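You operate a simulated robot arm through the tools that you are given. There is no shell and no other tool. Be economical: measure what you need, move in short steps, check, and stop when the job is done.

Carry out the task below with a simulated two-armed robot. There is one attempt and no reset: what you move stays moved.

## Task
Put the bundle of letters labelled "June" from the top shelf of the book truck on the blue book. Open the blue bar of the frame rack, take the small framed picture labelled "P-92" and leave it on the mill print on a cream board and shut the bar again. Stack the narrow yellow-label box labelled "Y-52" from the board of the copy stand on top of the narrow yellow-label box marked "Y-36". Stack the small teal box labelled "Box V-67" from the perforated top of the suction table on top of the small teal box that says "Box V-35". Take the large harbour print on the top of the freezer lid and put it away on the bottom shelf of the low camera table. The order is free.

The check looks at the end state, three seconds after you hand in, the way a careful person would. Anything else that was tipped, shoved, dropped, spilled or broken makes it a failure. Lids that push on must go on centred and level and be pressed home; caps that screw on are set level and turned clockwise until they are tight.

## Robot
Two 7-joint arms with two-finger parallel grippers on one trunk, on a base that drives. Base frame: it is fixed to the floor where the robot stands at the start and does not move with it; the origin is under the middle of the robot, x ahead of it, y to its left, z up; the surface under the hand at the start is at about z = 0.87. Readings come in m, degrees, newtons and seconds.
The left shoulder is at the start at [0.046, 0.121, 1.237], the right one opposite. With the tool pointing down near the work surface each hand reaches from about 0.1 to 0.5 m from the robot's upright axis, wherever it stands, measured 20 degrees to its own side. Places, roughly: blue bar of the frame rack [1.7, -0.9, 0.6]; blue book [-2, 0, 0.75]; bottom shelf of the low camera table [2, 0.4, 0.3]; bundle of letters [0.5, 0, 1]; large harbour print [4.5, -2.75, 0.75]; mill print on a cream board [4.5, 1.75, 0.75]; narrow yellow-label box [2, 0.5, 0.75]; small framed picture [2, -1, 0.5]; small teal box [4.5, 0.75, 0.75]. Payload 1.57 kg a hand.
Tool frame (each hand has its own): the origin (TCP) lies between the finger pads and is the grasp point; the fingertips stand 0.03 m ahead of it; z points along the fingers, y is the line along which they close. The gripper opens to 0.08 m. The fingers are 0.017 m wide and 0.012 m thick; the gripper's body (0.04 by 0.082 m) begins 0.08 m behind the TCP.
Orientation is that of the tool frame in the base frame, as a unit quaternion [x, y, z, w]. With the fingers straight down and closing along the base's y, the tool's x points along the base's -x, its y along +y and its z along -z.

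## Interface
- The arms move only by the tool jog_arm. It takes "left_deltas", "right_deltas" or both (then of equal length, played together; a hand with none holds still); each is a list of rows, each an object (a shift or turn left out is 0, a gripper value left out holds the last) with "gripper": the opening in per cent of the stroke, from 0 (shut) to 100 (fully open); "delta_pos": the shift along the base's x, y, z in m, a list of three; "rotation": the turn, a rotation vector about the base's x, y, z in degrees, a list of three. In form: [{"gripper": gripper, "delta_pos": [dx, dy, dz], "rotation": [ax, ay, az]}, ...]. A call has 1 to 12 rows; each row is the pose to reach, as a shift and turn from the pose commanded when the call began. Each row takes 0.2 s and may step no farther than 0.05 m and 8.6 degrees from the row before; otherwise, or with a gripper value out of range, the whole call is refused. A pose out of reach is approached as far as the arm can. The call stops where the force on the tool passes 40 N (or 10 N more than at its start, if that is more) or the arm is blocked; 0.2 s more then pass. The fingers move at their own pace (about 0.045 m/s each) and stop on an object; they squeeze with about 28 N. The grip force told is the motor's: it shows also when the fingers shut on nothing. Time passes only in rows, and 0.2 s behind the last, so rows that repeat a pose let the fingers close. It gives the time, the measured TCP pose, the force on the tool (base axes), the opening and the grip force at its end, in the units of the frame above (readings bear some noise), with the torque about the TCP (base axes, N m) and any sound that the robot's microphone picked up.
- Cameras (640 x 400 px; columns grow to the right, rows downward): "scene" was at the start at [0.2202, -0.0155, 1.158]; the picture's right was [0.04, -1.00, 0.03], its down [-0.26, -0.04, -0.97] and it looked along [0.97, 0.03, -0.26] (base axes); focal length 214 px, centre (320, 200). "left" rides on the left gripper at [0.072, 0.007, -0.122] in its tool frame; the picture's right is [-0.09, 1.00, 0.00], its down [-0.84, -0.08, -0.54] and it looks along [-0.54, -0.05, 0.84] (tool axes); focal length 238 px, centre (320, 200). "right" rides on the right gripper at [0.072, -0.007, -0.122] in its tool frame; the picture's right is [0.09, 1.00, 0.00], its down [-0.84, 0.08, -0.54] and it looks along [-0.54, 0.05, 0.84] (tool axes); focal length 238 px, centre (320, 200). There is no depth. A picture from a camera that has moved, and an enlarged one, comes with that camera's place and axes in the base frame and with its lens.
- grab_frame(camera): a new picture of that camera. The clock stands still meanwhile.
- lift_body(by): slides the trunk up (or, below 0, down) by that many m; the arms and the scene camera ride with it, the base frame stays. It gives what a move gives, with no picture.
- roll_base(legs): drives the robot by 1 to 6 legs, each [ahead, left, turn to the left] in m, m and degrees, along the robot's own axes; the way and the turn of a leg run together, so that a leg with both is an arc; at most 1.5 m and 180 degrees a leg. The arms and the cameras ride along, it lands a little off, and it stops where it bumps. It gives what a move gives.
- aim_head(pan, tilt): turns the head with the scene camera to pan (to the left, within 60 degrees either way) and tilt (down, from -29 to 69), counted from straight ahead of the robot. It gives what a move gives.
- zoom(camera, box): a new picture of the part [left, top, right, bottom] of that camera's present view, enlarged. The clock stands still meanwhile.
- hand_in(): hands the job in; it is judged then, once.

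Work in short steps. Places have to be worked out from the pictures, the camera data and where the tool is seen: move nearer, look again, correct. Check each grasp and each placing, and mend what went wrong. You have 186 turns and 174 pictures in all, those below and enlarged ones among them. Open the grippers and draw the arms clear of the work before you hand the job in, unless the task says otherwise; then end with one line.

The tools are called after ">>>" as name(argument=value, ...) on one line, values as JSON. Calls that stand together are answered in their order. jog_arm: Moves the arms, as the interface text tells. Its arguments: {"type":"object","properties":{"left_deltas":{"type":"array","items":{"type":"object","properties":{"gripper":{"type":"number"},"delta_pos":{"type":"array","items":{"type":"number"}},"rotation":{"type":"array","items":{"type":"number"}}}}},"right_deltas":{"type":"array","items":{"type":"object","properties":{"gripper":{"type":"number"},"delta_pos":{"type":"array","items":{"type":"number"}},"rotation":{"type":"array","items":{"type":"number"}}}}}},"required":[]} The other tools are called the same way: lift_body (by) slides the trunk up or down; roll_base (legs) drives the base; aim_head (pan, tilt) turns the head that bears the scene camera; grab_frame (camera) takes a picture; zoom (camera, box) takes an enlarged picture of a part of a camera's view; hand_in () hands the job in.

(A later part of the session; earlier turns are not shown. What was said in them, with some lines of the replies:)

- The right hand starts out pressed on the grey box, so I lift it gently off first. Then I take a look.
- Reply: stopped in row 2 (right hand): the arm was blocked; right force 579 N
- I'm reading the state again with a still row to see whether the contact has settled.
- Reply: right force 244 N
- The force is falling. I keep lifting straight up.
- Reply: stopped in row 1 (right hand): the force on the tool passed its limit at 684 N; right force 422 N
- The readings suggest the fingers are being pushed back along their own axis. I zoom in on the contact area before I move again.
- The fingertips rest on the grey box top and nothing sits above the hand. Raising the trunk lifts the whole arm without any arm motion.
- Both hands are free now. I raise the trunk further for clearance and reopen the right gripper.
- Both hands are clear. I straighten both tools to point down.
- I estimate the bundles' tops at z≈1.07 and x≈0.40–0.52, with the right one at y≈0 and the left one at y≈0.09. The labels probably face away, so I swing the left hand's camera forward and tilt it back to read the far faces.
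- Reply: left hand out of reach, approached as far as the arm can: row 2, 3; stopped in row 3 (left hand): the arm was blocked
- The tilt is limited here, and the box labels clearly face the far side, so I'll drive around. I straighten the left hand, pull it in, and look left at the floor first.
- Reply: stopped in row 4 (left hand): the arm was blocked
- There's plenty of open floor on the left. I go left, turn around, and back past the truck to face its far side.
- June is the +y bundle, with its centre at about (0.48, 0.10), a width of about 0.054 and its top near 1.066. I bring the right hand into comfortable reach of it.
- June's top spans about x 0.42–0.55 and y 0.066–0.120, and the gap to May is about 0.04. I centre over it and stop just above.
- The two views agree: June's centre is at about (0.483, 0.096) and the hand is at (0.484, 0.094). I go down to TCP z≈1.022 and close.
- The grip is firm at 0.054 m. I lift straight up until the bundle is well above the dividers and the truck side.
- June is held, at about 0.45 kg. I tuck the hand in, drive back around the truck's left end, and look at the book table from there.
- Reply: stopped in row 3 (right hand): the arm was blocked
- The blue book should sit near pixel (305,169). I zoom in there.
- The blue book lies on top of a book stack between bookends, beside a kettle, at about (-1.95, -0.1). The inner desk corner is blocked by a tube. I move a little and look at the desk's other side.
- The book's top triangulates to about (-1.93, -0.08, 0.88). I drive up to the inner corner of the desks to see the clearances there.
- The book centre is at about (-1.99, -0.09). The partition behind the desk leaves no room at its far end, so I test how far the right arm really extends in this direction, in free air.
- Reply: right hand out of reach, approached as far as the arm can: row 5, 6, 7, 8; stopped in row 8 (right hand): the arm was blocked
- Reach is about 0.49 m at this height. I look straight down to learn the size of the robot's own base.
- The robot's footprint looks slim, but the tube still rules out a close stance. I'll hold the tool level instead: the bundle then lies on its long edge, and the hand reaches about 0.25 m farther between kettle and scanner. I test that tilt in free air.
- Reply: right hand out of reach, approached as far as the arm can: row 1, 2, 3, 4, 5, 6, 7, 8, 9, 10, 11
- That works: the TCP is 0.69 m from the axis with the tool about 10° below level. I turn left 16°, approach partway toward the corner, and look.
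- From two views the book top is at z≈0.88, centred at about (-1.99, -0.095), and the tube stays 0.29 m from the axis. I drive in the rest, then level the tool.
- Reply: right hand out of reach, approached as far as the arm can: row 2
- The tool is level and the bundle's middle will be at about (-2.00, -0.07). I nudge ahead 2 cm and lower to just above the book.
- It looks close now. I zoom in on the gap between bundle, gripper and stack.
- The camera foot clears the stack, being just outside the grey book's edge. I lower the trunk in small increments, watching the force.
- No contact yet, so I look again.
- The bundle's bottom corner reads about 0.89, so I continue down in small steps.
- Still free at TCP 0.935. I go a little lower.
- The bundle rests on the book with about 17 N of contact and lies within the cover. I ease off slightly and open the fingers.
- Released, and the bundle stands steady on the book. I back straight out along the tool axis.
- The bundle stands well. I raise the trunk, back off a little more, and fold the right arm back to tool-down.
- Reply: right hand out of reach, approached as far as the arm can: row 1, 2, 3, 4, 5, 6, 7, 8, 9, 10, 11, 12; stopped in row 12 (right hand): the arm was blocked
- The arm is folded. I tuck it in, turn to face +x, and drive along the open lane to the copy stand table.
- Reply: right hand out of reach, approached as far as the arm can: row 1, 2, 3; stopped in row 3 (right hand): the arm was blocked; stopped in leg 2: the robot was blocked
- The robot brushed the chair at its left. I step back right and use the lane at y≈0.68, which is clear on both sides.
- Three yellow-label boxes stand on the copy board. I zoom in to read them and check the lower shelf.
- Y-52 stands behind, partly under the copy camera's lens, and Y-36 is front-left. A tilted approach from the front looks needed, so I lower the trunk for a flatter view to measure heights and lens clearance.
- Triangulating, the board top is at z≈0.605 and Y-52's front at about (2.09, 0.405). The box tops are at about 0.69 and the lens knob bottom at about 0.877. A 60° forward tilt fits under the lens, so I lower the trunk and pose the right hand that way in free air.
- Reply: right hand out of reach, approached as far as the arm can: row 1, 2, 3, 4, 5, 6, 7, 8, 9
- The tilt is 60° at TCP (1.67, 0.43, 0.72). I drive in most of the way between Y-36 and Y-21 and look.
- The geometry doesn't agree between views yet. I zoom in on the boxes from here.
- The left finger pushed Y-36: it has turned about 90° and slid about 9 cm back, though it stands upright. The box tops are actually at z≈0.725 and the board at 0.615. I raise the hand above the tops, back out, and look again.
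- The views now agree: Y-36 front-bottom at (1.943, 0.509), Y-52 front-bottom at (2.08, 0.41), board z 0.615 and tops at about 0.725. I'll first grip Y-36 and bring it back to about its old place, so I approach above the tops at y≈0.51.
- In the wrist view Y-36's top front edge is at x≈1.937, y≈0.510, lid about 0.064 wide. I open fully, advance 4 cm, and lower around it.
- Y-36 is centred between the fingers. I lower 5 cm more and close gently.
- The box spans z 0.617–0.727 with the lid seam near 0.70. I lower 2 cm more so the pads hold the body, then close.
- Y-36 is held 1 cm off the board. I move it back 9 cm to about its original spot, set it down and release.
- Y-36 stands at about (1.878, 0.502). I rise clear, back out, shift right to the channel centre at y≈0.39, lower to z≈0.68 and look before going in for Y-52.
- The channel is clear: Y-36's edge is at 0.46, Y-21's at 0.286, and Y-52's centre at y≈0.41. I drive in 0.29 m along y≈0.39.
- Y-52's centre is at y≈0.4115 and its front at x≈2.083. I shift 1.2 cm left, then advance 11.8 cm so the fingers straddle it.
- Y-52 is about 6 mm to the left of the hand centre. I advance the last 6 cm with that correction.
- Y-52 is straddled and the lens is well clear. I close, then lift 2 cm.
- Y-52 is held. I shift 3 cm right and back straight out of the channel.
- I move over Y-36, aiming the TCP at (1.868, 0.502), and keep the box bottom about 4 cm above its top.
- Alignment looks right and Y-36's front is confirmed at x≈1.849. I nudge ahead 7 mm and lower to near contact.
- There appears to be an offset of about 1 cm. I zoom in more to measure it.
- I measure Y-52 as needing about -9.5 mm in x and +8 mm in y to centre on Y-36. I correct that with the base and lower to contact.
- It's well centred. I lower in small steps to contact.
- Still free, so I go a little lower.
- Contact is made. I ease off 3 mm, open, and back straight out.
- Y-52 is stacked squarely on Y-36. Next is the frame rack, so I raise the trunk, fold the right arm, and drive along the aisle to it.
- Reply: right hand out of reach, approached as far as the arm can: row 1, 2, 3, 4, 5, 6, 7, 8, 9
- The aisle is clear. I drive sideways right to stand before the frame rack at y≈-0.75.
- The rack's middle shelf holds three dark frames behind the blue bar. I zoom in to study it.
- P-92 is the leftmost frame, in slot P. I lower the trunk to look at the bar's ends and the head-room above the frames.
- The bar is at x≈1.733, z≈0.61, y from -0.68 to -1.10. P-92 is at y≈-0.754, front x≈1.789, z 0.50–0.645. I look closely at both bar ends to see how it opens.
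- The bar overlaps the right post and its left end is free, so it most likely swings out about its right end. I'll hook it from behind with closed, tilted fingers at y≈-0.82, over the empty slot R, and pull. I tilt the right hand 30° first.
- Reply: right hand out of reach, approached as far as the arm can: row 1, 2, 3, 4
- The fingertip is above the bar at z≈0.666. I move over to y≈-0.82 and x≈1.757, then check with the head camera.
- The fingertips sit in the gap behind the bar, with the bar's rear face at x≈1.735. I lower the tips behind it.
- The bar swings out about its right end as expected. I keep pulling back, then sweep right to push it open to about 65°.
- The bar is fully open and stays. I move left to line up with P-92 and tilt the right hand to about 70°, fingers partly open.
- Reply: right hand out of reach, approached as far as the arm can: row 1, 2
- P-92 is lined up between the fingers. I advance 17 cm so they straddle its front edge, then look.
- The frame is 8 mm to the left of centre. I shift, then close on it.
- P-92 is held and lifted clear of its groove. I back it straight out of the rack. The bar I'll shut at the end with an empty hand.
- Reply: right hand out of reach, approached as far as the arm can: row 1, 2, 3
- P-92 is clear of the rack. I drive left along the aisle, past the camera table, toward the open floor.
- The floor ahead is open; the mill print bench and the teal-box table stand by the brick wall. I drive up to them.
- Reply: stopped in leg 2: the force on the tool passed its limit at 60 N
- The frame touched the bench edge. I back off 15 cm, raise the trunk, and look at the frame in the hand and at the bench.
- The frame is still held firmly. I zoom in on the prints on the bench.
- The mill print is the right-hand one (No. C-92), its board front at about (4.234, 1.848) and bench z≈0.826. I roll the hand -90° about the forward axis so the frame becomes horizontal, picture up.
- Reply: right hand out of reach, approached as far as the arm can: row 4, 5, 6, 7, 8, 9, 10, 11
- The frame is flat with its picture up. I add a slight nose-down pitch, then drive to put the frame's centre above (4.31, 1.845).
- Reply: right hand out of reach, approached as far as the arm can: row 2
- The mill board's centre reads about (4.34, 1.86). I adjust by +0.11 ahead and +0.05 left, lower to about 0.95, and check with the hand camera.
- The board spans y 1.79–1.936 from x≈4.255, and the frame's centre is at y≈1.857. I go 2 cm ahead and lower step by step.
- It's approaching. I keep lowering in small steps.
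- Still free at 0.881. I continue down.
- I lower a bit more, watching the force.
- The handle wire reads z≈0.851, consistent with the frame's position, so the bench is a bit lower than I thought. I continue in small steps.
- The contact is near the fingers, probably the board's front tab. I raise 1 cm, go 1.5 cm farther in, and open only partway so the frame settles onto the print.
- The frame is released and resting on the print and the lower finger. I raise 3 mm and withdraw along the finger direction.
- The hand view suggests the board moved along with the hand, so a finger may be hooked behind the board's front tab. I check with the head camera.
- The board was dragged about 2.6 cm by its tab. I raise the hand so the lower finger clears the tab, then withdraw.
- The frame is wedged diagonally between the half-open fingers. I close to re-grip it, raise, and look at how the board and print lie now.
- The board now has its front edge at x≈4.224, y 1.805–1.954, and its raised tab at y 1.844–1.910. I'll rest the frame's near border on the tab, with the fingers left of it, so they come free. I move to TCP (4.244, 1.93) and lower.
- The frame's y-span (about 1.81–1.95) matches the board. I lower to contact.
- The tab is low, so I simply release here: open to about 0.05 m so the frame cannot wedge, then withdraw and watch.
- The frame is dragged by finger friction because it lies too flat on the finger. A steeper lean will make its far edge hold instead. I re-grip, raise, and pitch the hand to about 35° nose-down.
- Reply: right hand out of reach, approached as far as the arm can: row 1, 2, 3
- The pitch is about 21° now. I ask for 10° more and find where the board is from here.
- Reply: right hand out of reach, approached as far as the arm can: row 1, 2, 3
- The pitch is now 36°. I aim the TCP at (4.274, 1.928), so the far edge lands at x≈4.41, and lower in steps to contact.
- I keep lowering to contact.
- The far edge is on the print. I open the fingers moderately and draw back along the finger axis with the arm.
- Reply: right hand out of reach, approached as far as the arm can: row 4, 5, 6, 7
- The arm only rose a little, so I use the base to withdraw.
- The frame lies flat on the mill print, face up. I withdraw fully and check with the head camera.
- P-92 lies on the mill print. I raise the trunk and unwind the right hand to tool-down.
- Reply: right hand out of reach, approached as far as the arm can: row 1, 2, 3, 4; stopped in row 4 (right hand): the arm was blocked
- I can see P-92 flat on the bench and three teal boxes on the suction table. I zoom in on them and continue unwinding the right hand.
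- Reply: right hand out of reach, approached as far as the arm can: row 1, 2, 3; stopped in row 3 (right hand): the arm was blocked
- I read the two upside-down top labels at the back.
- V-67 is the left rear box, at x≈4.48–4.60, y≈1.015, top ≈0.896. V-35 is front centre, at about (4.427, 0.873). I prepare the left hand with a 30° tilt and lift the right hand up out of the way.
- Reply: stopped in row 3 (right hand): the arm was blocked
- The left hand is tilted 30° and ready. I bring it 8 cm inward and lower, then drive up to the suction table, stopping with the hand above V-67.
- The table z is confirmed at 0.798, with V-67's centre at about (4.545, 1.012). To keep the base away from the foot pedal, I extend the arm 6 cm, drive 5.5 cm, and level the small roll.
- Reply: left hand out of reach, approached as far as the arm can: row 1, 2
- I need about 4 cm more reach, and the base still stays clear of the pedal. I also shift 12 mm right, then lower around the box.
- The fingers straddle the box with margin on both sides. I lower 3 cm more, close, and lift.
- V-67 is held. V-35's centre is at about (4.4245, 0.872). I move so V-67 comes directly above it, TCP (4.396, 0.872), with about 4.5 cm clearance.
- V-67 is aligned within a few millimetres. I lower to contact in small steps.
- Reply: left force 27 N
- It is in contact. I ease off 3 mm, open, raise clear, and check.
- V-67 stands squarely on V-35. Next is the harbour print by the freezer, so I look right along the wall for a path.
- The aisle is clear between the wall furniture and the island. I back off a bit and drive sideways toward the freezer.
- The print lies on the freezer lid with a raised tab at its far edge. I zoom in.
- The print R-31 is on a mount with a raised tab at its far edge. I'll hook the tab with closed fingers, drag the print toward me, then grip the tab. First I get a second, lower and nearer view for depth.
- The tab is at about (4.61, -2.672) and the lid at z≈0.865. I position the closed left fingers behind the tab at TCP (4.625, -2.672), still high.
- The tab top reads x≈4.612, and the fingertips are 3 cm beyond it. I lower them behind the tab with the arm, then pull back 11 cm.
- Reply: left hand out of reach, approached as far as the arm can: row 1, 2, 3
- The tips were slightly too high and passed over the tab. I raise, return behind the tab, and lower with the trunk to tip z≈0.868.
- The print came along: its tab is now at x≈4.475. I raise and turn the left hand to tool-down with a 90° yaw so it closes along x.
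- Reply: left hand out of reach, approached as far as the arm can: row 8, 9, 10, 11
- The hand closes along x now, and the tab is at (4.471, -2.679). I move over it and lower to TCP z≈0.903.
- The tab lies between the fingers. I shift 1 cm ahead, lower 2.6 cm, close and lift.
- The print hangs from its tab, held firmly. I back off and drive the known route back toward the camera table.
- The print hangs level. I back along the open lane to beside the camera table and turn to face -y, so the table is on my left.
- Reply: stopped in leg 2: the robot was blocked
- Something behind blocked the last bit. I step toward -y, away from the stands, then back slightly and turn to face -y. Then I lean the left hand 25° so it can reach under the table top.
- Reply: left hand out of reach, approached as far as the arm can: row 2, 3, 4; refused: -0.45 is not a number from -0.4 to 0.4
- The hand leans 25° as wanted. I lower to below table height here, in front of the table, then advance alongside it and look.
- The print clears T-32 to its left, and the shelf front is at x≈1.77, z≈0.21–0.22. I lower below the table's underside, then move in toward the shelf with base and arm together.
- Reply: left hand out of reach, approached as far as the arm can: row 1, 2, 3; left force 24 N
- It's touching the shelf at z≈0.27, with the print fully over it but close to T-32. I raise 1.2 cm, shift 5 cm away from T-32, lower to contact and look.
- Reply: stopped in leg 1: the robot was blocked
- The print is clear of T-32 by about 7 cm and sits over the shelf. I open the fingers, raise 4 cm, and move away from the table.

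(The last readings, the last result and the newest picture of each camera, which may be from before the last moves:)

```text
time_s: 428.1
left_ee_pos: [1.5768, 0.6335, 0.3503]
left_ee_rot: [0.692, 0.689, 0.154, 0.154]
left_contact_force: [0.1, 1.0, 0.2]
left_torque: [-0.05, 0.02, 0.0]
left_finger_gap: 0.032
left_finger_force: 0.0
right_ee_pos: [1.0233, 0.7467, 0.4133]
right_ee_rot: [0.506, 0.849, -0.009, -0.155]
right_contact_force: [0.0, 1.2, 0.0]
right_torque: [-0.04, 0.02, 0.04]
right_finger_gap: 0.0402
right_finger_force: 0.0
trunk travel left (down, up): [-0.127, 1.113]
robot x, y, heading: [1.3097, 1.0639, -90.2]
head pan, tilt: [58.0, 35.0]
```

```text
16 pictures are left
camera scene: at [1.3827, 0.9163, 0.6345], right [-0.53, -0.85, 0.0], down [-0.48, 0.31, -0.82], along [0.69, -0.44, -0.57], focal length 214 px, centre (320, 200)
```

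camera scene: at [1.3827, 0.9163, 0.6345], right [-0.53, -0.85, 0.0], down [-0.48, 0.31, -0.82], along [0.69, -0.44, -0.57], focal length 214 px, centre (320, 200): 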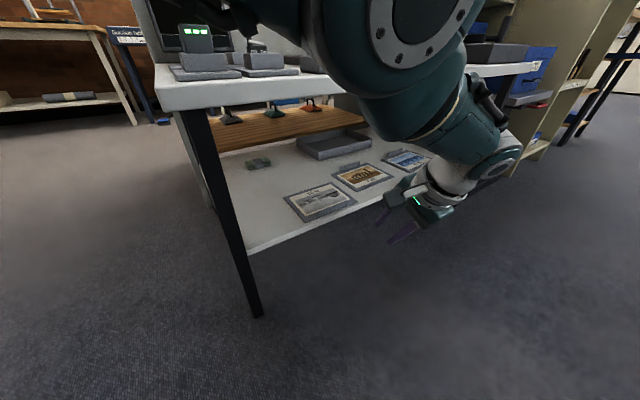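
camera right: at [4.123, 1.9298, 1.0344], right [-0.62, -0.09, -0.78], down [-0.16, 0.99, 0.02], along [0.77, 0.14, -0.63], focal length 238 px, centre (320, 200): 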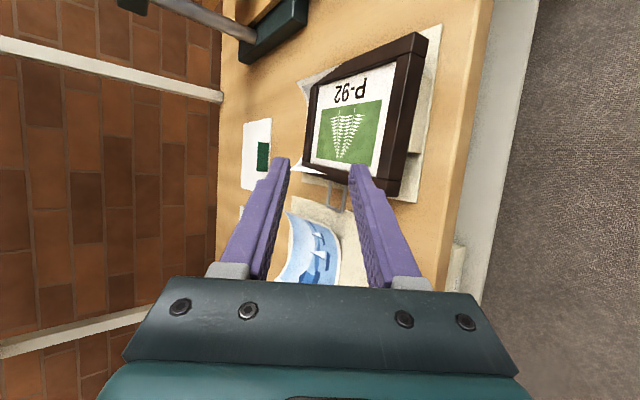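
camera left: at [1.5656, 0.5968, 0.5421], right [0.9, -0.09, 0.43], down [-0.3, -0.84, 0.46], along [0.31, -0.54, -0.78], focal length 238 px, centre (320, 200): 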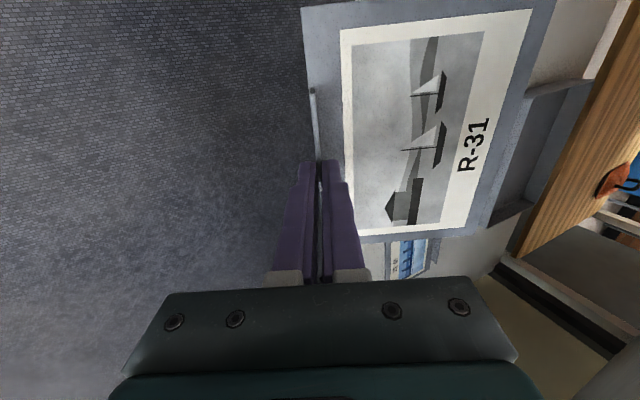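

R-31 lies flat on the bottom shelf beside T-32. Last is the bar: I raise, move clear, turn to face +x, and drive to the rack with the left hand passing above the open bar to its far side.

>>> lift_body(by=0.4)

>>> roll_base(legs=[[0, -0.3, 0], [0, 0, 90], [0, -1.25, 0], [0, -1.24, 0]])

>>> aim_head(pan=15, tilt=35)

>>> grab_frame(camera="scene")

```text
time_s: 432.0
left_ee_pos: [1.5759, 0.6325, 0.7503]
left_ee_rot: [0.692, 0.688, 0.153, 0.155]
left_contact_force: [0.2, 0.3, -0.1]
left_torque: [0.04, 0.01, -0.01]
left_finger_gap: 0.032
left_finger_force: 0.0
right_ee_pos: [1.0225, 0.7455, 0.8124]
right_ee_rot: [0.507, 0.848, -0.007, -0.155]
right_contact_force: [-0.4, -0.2, 0.3]
right_torque: [0.0, -0.01, -0.01]
right_finger_gap: 0.0401
right_finger_force: 0.1
trunk travel left (down, up): [-0.527, 0.713]
robot x, y, heading: [1.3103, 1.065, -90.4]
head pan, tilt: [58.0, 35.0]
```

```text
time_s: 449.6
left_ee_pos: [1.5097, -1.1354, 0.751]
left_ee_rot: [-0.019, 0.976, 0.218, -0.004]
left_contact_force: [-0.2, -0.2, 0.6]
left_torque: [0.01, 0.02, 0.02]
left_finger_gap: 0.032
left_finger_force: 0.2
right_ee_pos: [1.4226, -1.6937, 0.813]
right_ee_rot: [-0.262, 0.953, -0.117, -0.102]
right_contact_force: [0.4, 0.0, -0.2]
right_torque: [0.02, 0.01, -0.02]
right_finger_gap: 0.0401
right_finger_force: 0.1
trunk travel left (down, up): [-0.527, 0.713]
robot x, y, heading: [1.0916, -1.4217, 2.2]
head pan, tilt: [58.0, 35.0]
```

```text
time_s: 450.7
left_ee_pos: [1.5098, -1.1354, 0.7515]
left_ee_rot: [-0.02, 0.976, 0.218, -0.005]
left_contact_force: [0.2, 0.3, -0.2]
left_torque: [-0.01, 0.01, 0.0]
left_finger_gap: 0.032
left_finger_force: 0.2
right_ee_pos: [1.4226, -1.6941, 0.8134]
right_ee_rot: [-0.263, 0.952, -0.118, -0.102]
right_contact_force: [0.1, 0.7, -0.5]
right_torque: [-0.01, 0.01, 0.05]
right_finger_gap: 0.0398
right_finger_force: 0.0
trunk travel left (down, up): [-0.527, 0.713]
robot x, y, heading: [1.0925, -1.4195, 2.5]
head pan, tilt: [15.0, 35.0]
```

```text
15 pictures are left
camera scene: at [1.2739, -1.3904, 1.0344], right [0.3, -0.95, 0.0], down [-0.55, -0.17, -0.82], along [0.78, 0.25, -0.57], focal length 214 px, centre (320, 200)
```

scene: 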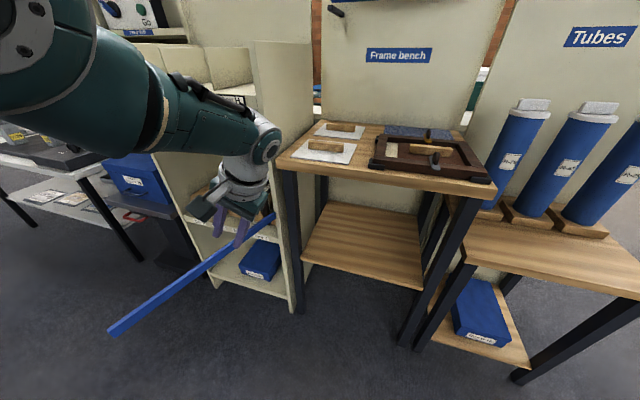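

The bar's free end is at (1.338, -0.963), and my left fingers are on its outer side. I lower them to bar height and sweep it closed along its arc.

>>> jog_arm(left_deltas=[{"gripper": 0}, {"gripper": 0}, {"gripper": 0}])

>>> lift_body(by=-0.126)

>>> roll_base(legs=[[0, 0.17, -2.4], [0.1, 0.08, 0], [0.07, 0.04, 0]])

>>> grab_frame(camera="scene")

```text
time_s: 451.5
left_ee_pos: [1.5089, -1.1361, 0.7509]
left_ee_rot: [-0.019, 0.976, 0.219, -0.005]
left_contact_force: [0.5, 1.1, 0.0]
left_torque: [-0.01, 0.0, 0.02]
left_finger_gap: 0.0
left_finger_force: 21.4
right_ee_pos: [1.4217, -1.6937, 0.8136]
right_ee_rot: [-0.262, 0.952, -0.117, -0.102]
right_contact_force: [0.3, -0.5, 0.0]
right_torque: [0.01, -0.01, -0.01]
right_finger_gap: 0.04
right_finger_force: 0.0
trunk travel left (down, up): [-0.527, 0.713]
robot x, y, heading: [1.0912, -1.4218, 2.5]
head pan, tilt: [15.0, 35.0]
```

```text
time_s: 453.1
left_ee_pos: [1.5105, -1.1348, 0.6257]
left_ee_rot: [-0.019, 0.976, 0.218, -0.005]
left_contact_force: [0.3, 0.2, 0.3]
left_torque: [0.0, 0.01, 0.03]
left_finger_gap: 0.0002
left_finger_force: 21.6
right_ee_pos: [1.421, -1.6925, 0.6879]
right_ee_rot: [-0.263, 0.952, -0.118, -0.101]
right_contact_force: [0.5, -0.1, 0.2]
right_torque: [-0.02, -0.02, 0.01]
right_finger_gap: 0.04
right_finger_force: 0.1
trunk travel left (down, up): [-0.401, 0.839]
robot x, y, heading: [1.0912, -1.4176, 2.4]
head pan, tilt: [15.0, 35.0]
```

```text
time_s: 456.1
left_ee_pos: [1.6904, -0.8584, 0.6242]
left_ee_rot: [0.001, 0.976, 0.218, 0.0]
left_contact_force: [0.9, -0.3, 0.0]
left_torque: [0.0, 0.03, 0.02]
left_finger_gap: 0.0
left_finger_force: 21.5
right_ee_pos: [1.5796, -1.4117, 0.6865]
right_ee_rot: [-0.243, 0.957, -0.115, -0.105]
right_contact_force: [0.5, -0.2, 0.2]
right_torque: [-0.02, 0.0, 0.0]
right_finger_gap: 0.0398
right_finger_force: 0.1
trunk travel left (down, up): [-0.401, 0.839]
robot x, y, heading: [1.2595, -1.1228, 0.0]
head pan, tilt: [15.0, 35.0]
```

```text
14 pictures are left
camera scene: at [1.4443, -1.1034, 0.9085], right [0.26, -0.97, 0.0], down [-0.55, -0.15, -0.82], along [0.79, 0.21, -0.57], focal length 214 px, centre (320, 200)
```

scene: 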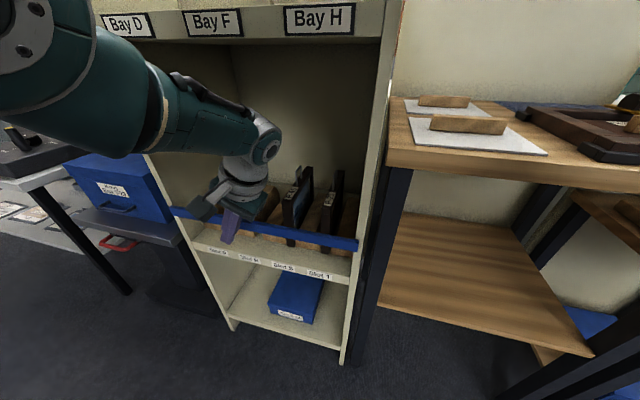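

The bar is almost shut. I push the last bit ahead until it seats, then check.

>>> roll_base(legs=[[0.025, 0, 0]])

>>> zoom(camera="scene", box=[150, 170, 390, 300])

```text
time_s: 456.9
left_ee_pos: [1.7165, -0.8588, 0.6244]
left_ee_rot: [0.001, 0.976, 0.218, 0.001]
left_contact_force: [0.1, 1.3, -0.5]
left_torque: [-0.03, 0.05, 0.02]
left_finger_gap: 0.0
left_finger_force: 21.1
right_ee_pos: [1.6054, -1.4125, 0.6869]
right_ee_rot: [-0.244, 0.957, -0.116, -0.104]
right_contact_force: [-0.3, 0.9, -0.1]
right_torque: [0.0, 0.0, 0.05]
right_finger_gap: 0.04
right_finger_force: 0.2
trunk travel left (down, up): [-0.401, 0.839]
robot x, y, heading: [1.283, -1.1271, -0.0]
head pan, tilt: [15.0, 35.0]
```

```text
2.67 times, centred on (270, 235) of scene
camera zoom: at [1.4697, -1.1035, 0.9085], right [0.26, -0.97, 0.0], down [-0.55, -0.15, -0.82], along [0.79, 0.21, -0.57], focal length 572 px, centre (453, 107)
```

zoom: 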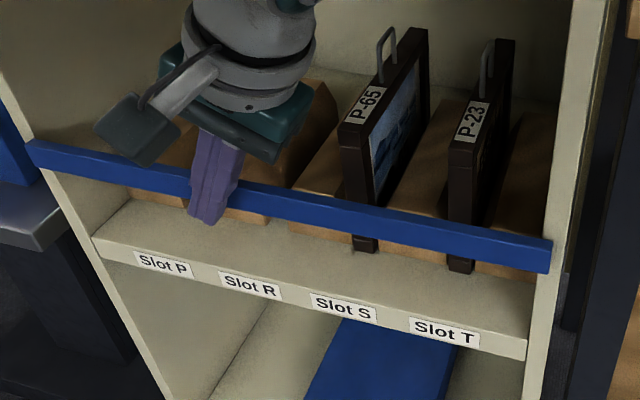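

The bar is within about 2° of shut, and there's no seating force yet. I push 1.5 cm more.

>>> roll_base(legs=[[0.013, 0.0, 0]])

>>> zoom(camera="scene", box=[150, 170, 390, 300])

```text
time_s: 457.7
left_ee_pos: [1.7189, -0.8579, 0.6211]
left_ee_rot: [0.0, 0.976, 0.218, -0.007]
left_contact_force: [-23.5, -1.1, 5.7]
left_torque: [-0.06, -0.11, -0.1]
left_finger_gap: 0.0
left_finger_force: 21.3
right_ee_pos: [1.6121, -1.4137, 0.6844]
right_ee_rot: [-0.244, 0.957, -0.115, -0.106]
right_contact_force: [-0.2, 0.7, -0.4]
right_torque: [-0.03, 0.0, -0.02]
right_finger_gap: 0.0401
right_finger_force: 0.1
trunk travel left (down, up): [-0.401, 0.839]
robot x, y, heading: [1.3019, -1.1267, 0.2]
head pan, tilt: [15.0, 35.0]
```

```text
2.67 times, centred on (270, 235) of scene
camera zoom: at [1.4764, -1.1033, 0.9074], right [0.26, -0.97, 0.0], down [-0.56, -0.15, -0.82], along [0.79, 0.21, -0.58], focal length 572 px, centre (453, 107)
```

zoom: 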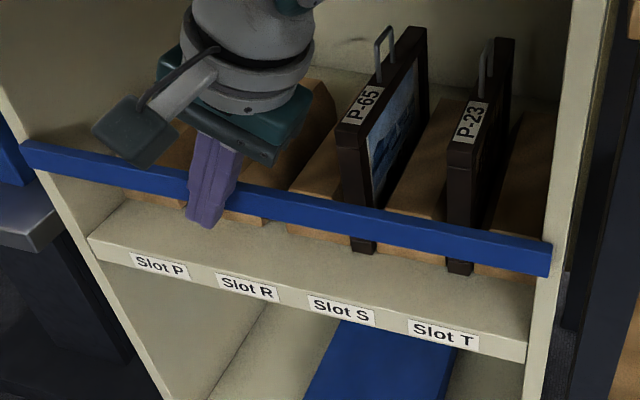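

The bar is seated against its stop, with 23 N of reaction. I back off, open both grippers, and take a last look at it.

>>> roll_base(legs=[[-0.25, 0, 0]])

>>> jog_arm(left_deltas=[{"gripper": 100}, {"gripper": 100}, {"gripper": 100}], right_deltas=[{"gripper": 100}, {"gripper": 100}, {"gripper": 100}])

>>> lift_body(by=0.3)

>>> aim_head(pan=10, tilt=35)

>>> grab_frame(camera="scene")

```text
time_s: 459.5
left_ee_pos: [1.4787, -0.8575, 0.6236]
left_ee_rot: [-0.002, 0.976, 0.218, -0.004]
left_contact_force: [0.3, -0.4, -0.2]
left_torque: [0.01, -0.02, 0.0]
left_finger_gap: 0.0
left_finger_force: 21.8
right_ee_pos: [1.3718, -1.4113, 0.6868]
right_ee_rot: [-0.244, 0.957, -0.115, -0.104]
right_contact_force: [0.5, -0.2, -0.7]
right_torque: [0.02, -0.04, 0.04]
right_finger_gap: 0.0403
right_finger_force: 0.0
trunk travel left (down, up): [-0.401, 0.839]
robot x, y, heading: [1.0526, -1.1254, 0.1]
head pan, tilt: [15.0, 35.0]
```

```text
time_s: 460.3
left_ee_pos: [1.4808, -0.858, 0.6233]
left_ee_rot: [-0.001, 0.976, 0.218, -0.004]
left_contact_force: [0.3, -0.4, -0.7]
left_torque: [-0.01, -0.04, 0.02]
left_finger_gap: 0.068
left_finger_force: 0.0
right_ee_pos: [1.3717, -1.4115, 0.6859]
right_ee_rot: [-0.244, 0.957, -0.116, -0.104]
right_contact_force: [-1.0, -0.3, 0.1]
right_torque: [0.02, 0.0, 0.04]
right_finger_gap: 0.0799
right_finger_force: 0.0
trunk travel left (down, up): [-0.401, 0.839]
robot x, y, heading: [1.0523, -1.1258, 0.1]
head pan, tilt: [15.0, 35.0]
```

```text
time_s: 463.3
left_ee_pos: [1.4792, -0.8576, 0.9229]
left_ee_rot: [-0.001, 0.976, 0.217, -0.004]
left_contact_force: [-0.7, 0.9, 1.1]
left_torque: [0.03, 0.01, 0.02]
left_finger_gap: 0.0801
left_finger_force: 0.1
right_ee_pos: [1.3724, -1.4112, 0.9875]
right_ee_rot: [-0.244, 0.957, -0.116, -0.104]
right_contact_force: [0.0, -0.8, -0.3]
right_torque: [0.0, 0.03, -0.01]
right_finger_gap: 0.0798
right_finger_force: 0.0
trunk travel left (down, up): [-0.701, 0.539]
robot x, y, heading: [1.0517, -1.1278, 0.0]
head pan, tilt: [15.0, 35.0]
```

```text
time_s: 463.9
left_ee_pos: [1.4795, -0.8568, 0.9252]
left_ee_rot: [-0.001, 0.976, 0.218, -0.003]
left_contact_force: [0.8, -1.0, 0.1]
left_torque: [0.01, -0.02, -0.01]
left_finger_gap: 0.0802
left_finger_force: 0.0
right_ee_pos: [1.3719, -1.4115, 0.9869]
right_ee_rot: [-0.245, 0.957, -0.116, -0.104]
right_contact_force: [-0.4, -0.1, -0.2]
right_torque: [0.02, -0.04, 0.03]
right_finger_gap: 0.0802
right_finger_force: 0.0
trunk travel left (down, up): [-0.701, 0.539]
robot x, y, heading: [1.0546, -1.1303, -0.1]
head pan, tilt: [10.0, 35.0]
```

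```text
11 pictures are left
camera scene: at [1.2375, -1.1109, 1.2084], right [0.18, -0.98, 0.0], down [-0.56, -0.1, -0.82], along [0.81, 0.14, -0.57], focal length 214 px, centre (320, 200)
```

scene: 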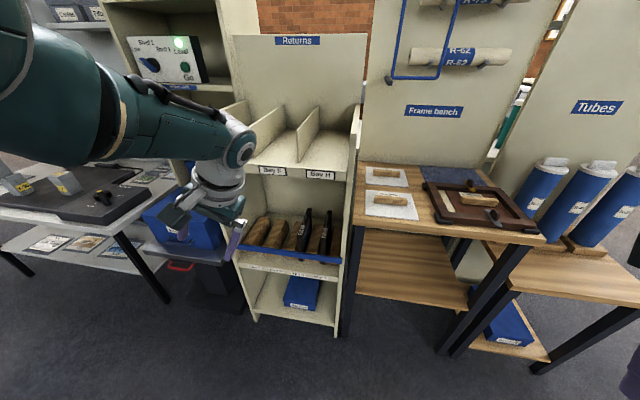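

The bar is shut. Something on the copy board at the far left looks tilted, so I zoom in to check the Y boxes.

>>> aim_head(pan=50, tilt=25)

>>> grab_frame(camera="scene")

```text
time_s: 465.0
left_ee_pos: [1.4791, -0.857, 0.9238]
left_ee_rot: [-0.001, 0.976, 0.217, -0.003]
left_contact_force: [0.2, 0.1, 0.0]
left_torque: [0.0, -0.02, 0.01]
left_finger_gap: 0.0801
left_finger_force: 0.0
right_ee_pos: [1.3722, -1.4125, 0.9881]
right_ee_rot: [-0.244, 0.957, -0.116, -0.104]
right_contact_force: [-0.1, -0.5, 0.1]
right_torque: [0.0, 0.01, -0.01]
right_finger_gap: 0.0799
right_finger_force: 0.0
trunk travel left (down, up): [-0.701, 0.539]
robot x, y, heading: [1.0532, -1.126, 0.0]
head pan, tilt: [50.0, 25.0]
```

```text
10 pictures are left
camera scene: at [1.2099, -1.0558, 1.2242], right [0.77, -0.64, 0.0], down [-0.27, -0.32, -0.91], along [0.58, 0.69, -0.42], focal length 214 px, centre (320, 200)
```

scene: 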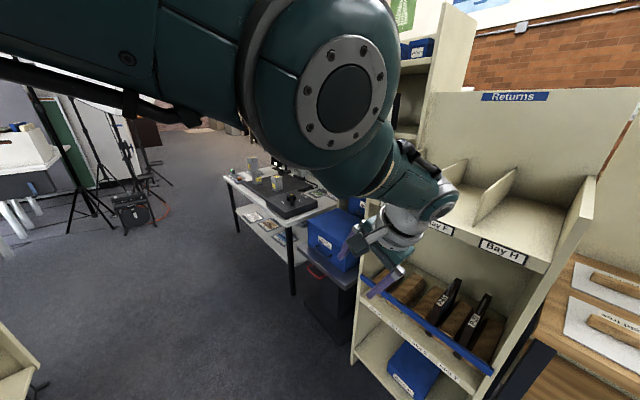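

>>> zoom(camera="scene", box=[215, 140, 335, 260])

```text
3.33 times, centred on (275, 200) of scene
camera zoom: at [1.2099, -1.0558, 1.2242], right [0.77, -0.64, 0.0], down [-0.27, -0.32, -0.91], along [0.58, 0.69, -0.42], focal length 715 px, centre (470, 200)
```

zoom: 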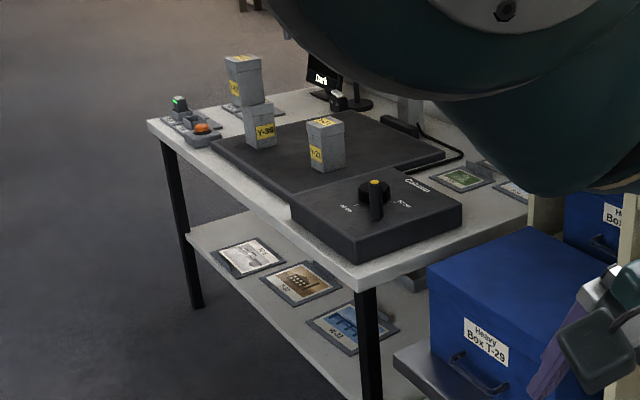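

The Y stack is upright, the harbour print lies on the bottom shelf, and the bar is shut. Both grippers are open and clear, so I hand in.

>>> hand_in()

```text
The job is handed in.
```

I handed in with all five jobs in place: the June bundle on the blue book, P-92 on the mill print with the bar shut, Y-52 on Y-36, V-67 on V-35, and the harbour print on the camera table's bottom shelf. Along the way Y-36 was knocked and put back near its old spot but turned about 90°, the mill print's board slid 2–3 cm, and the base was blocked against the office chair and once against something unseen near the camera table.
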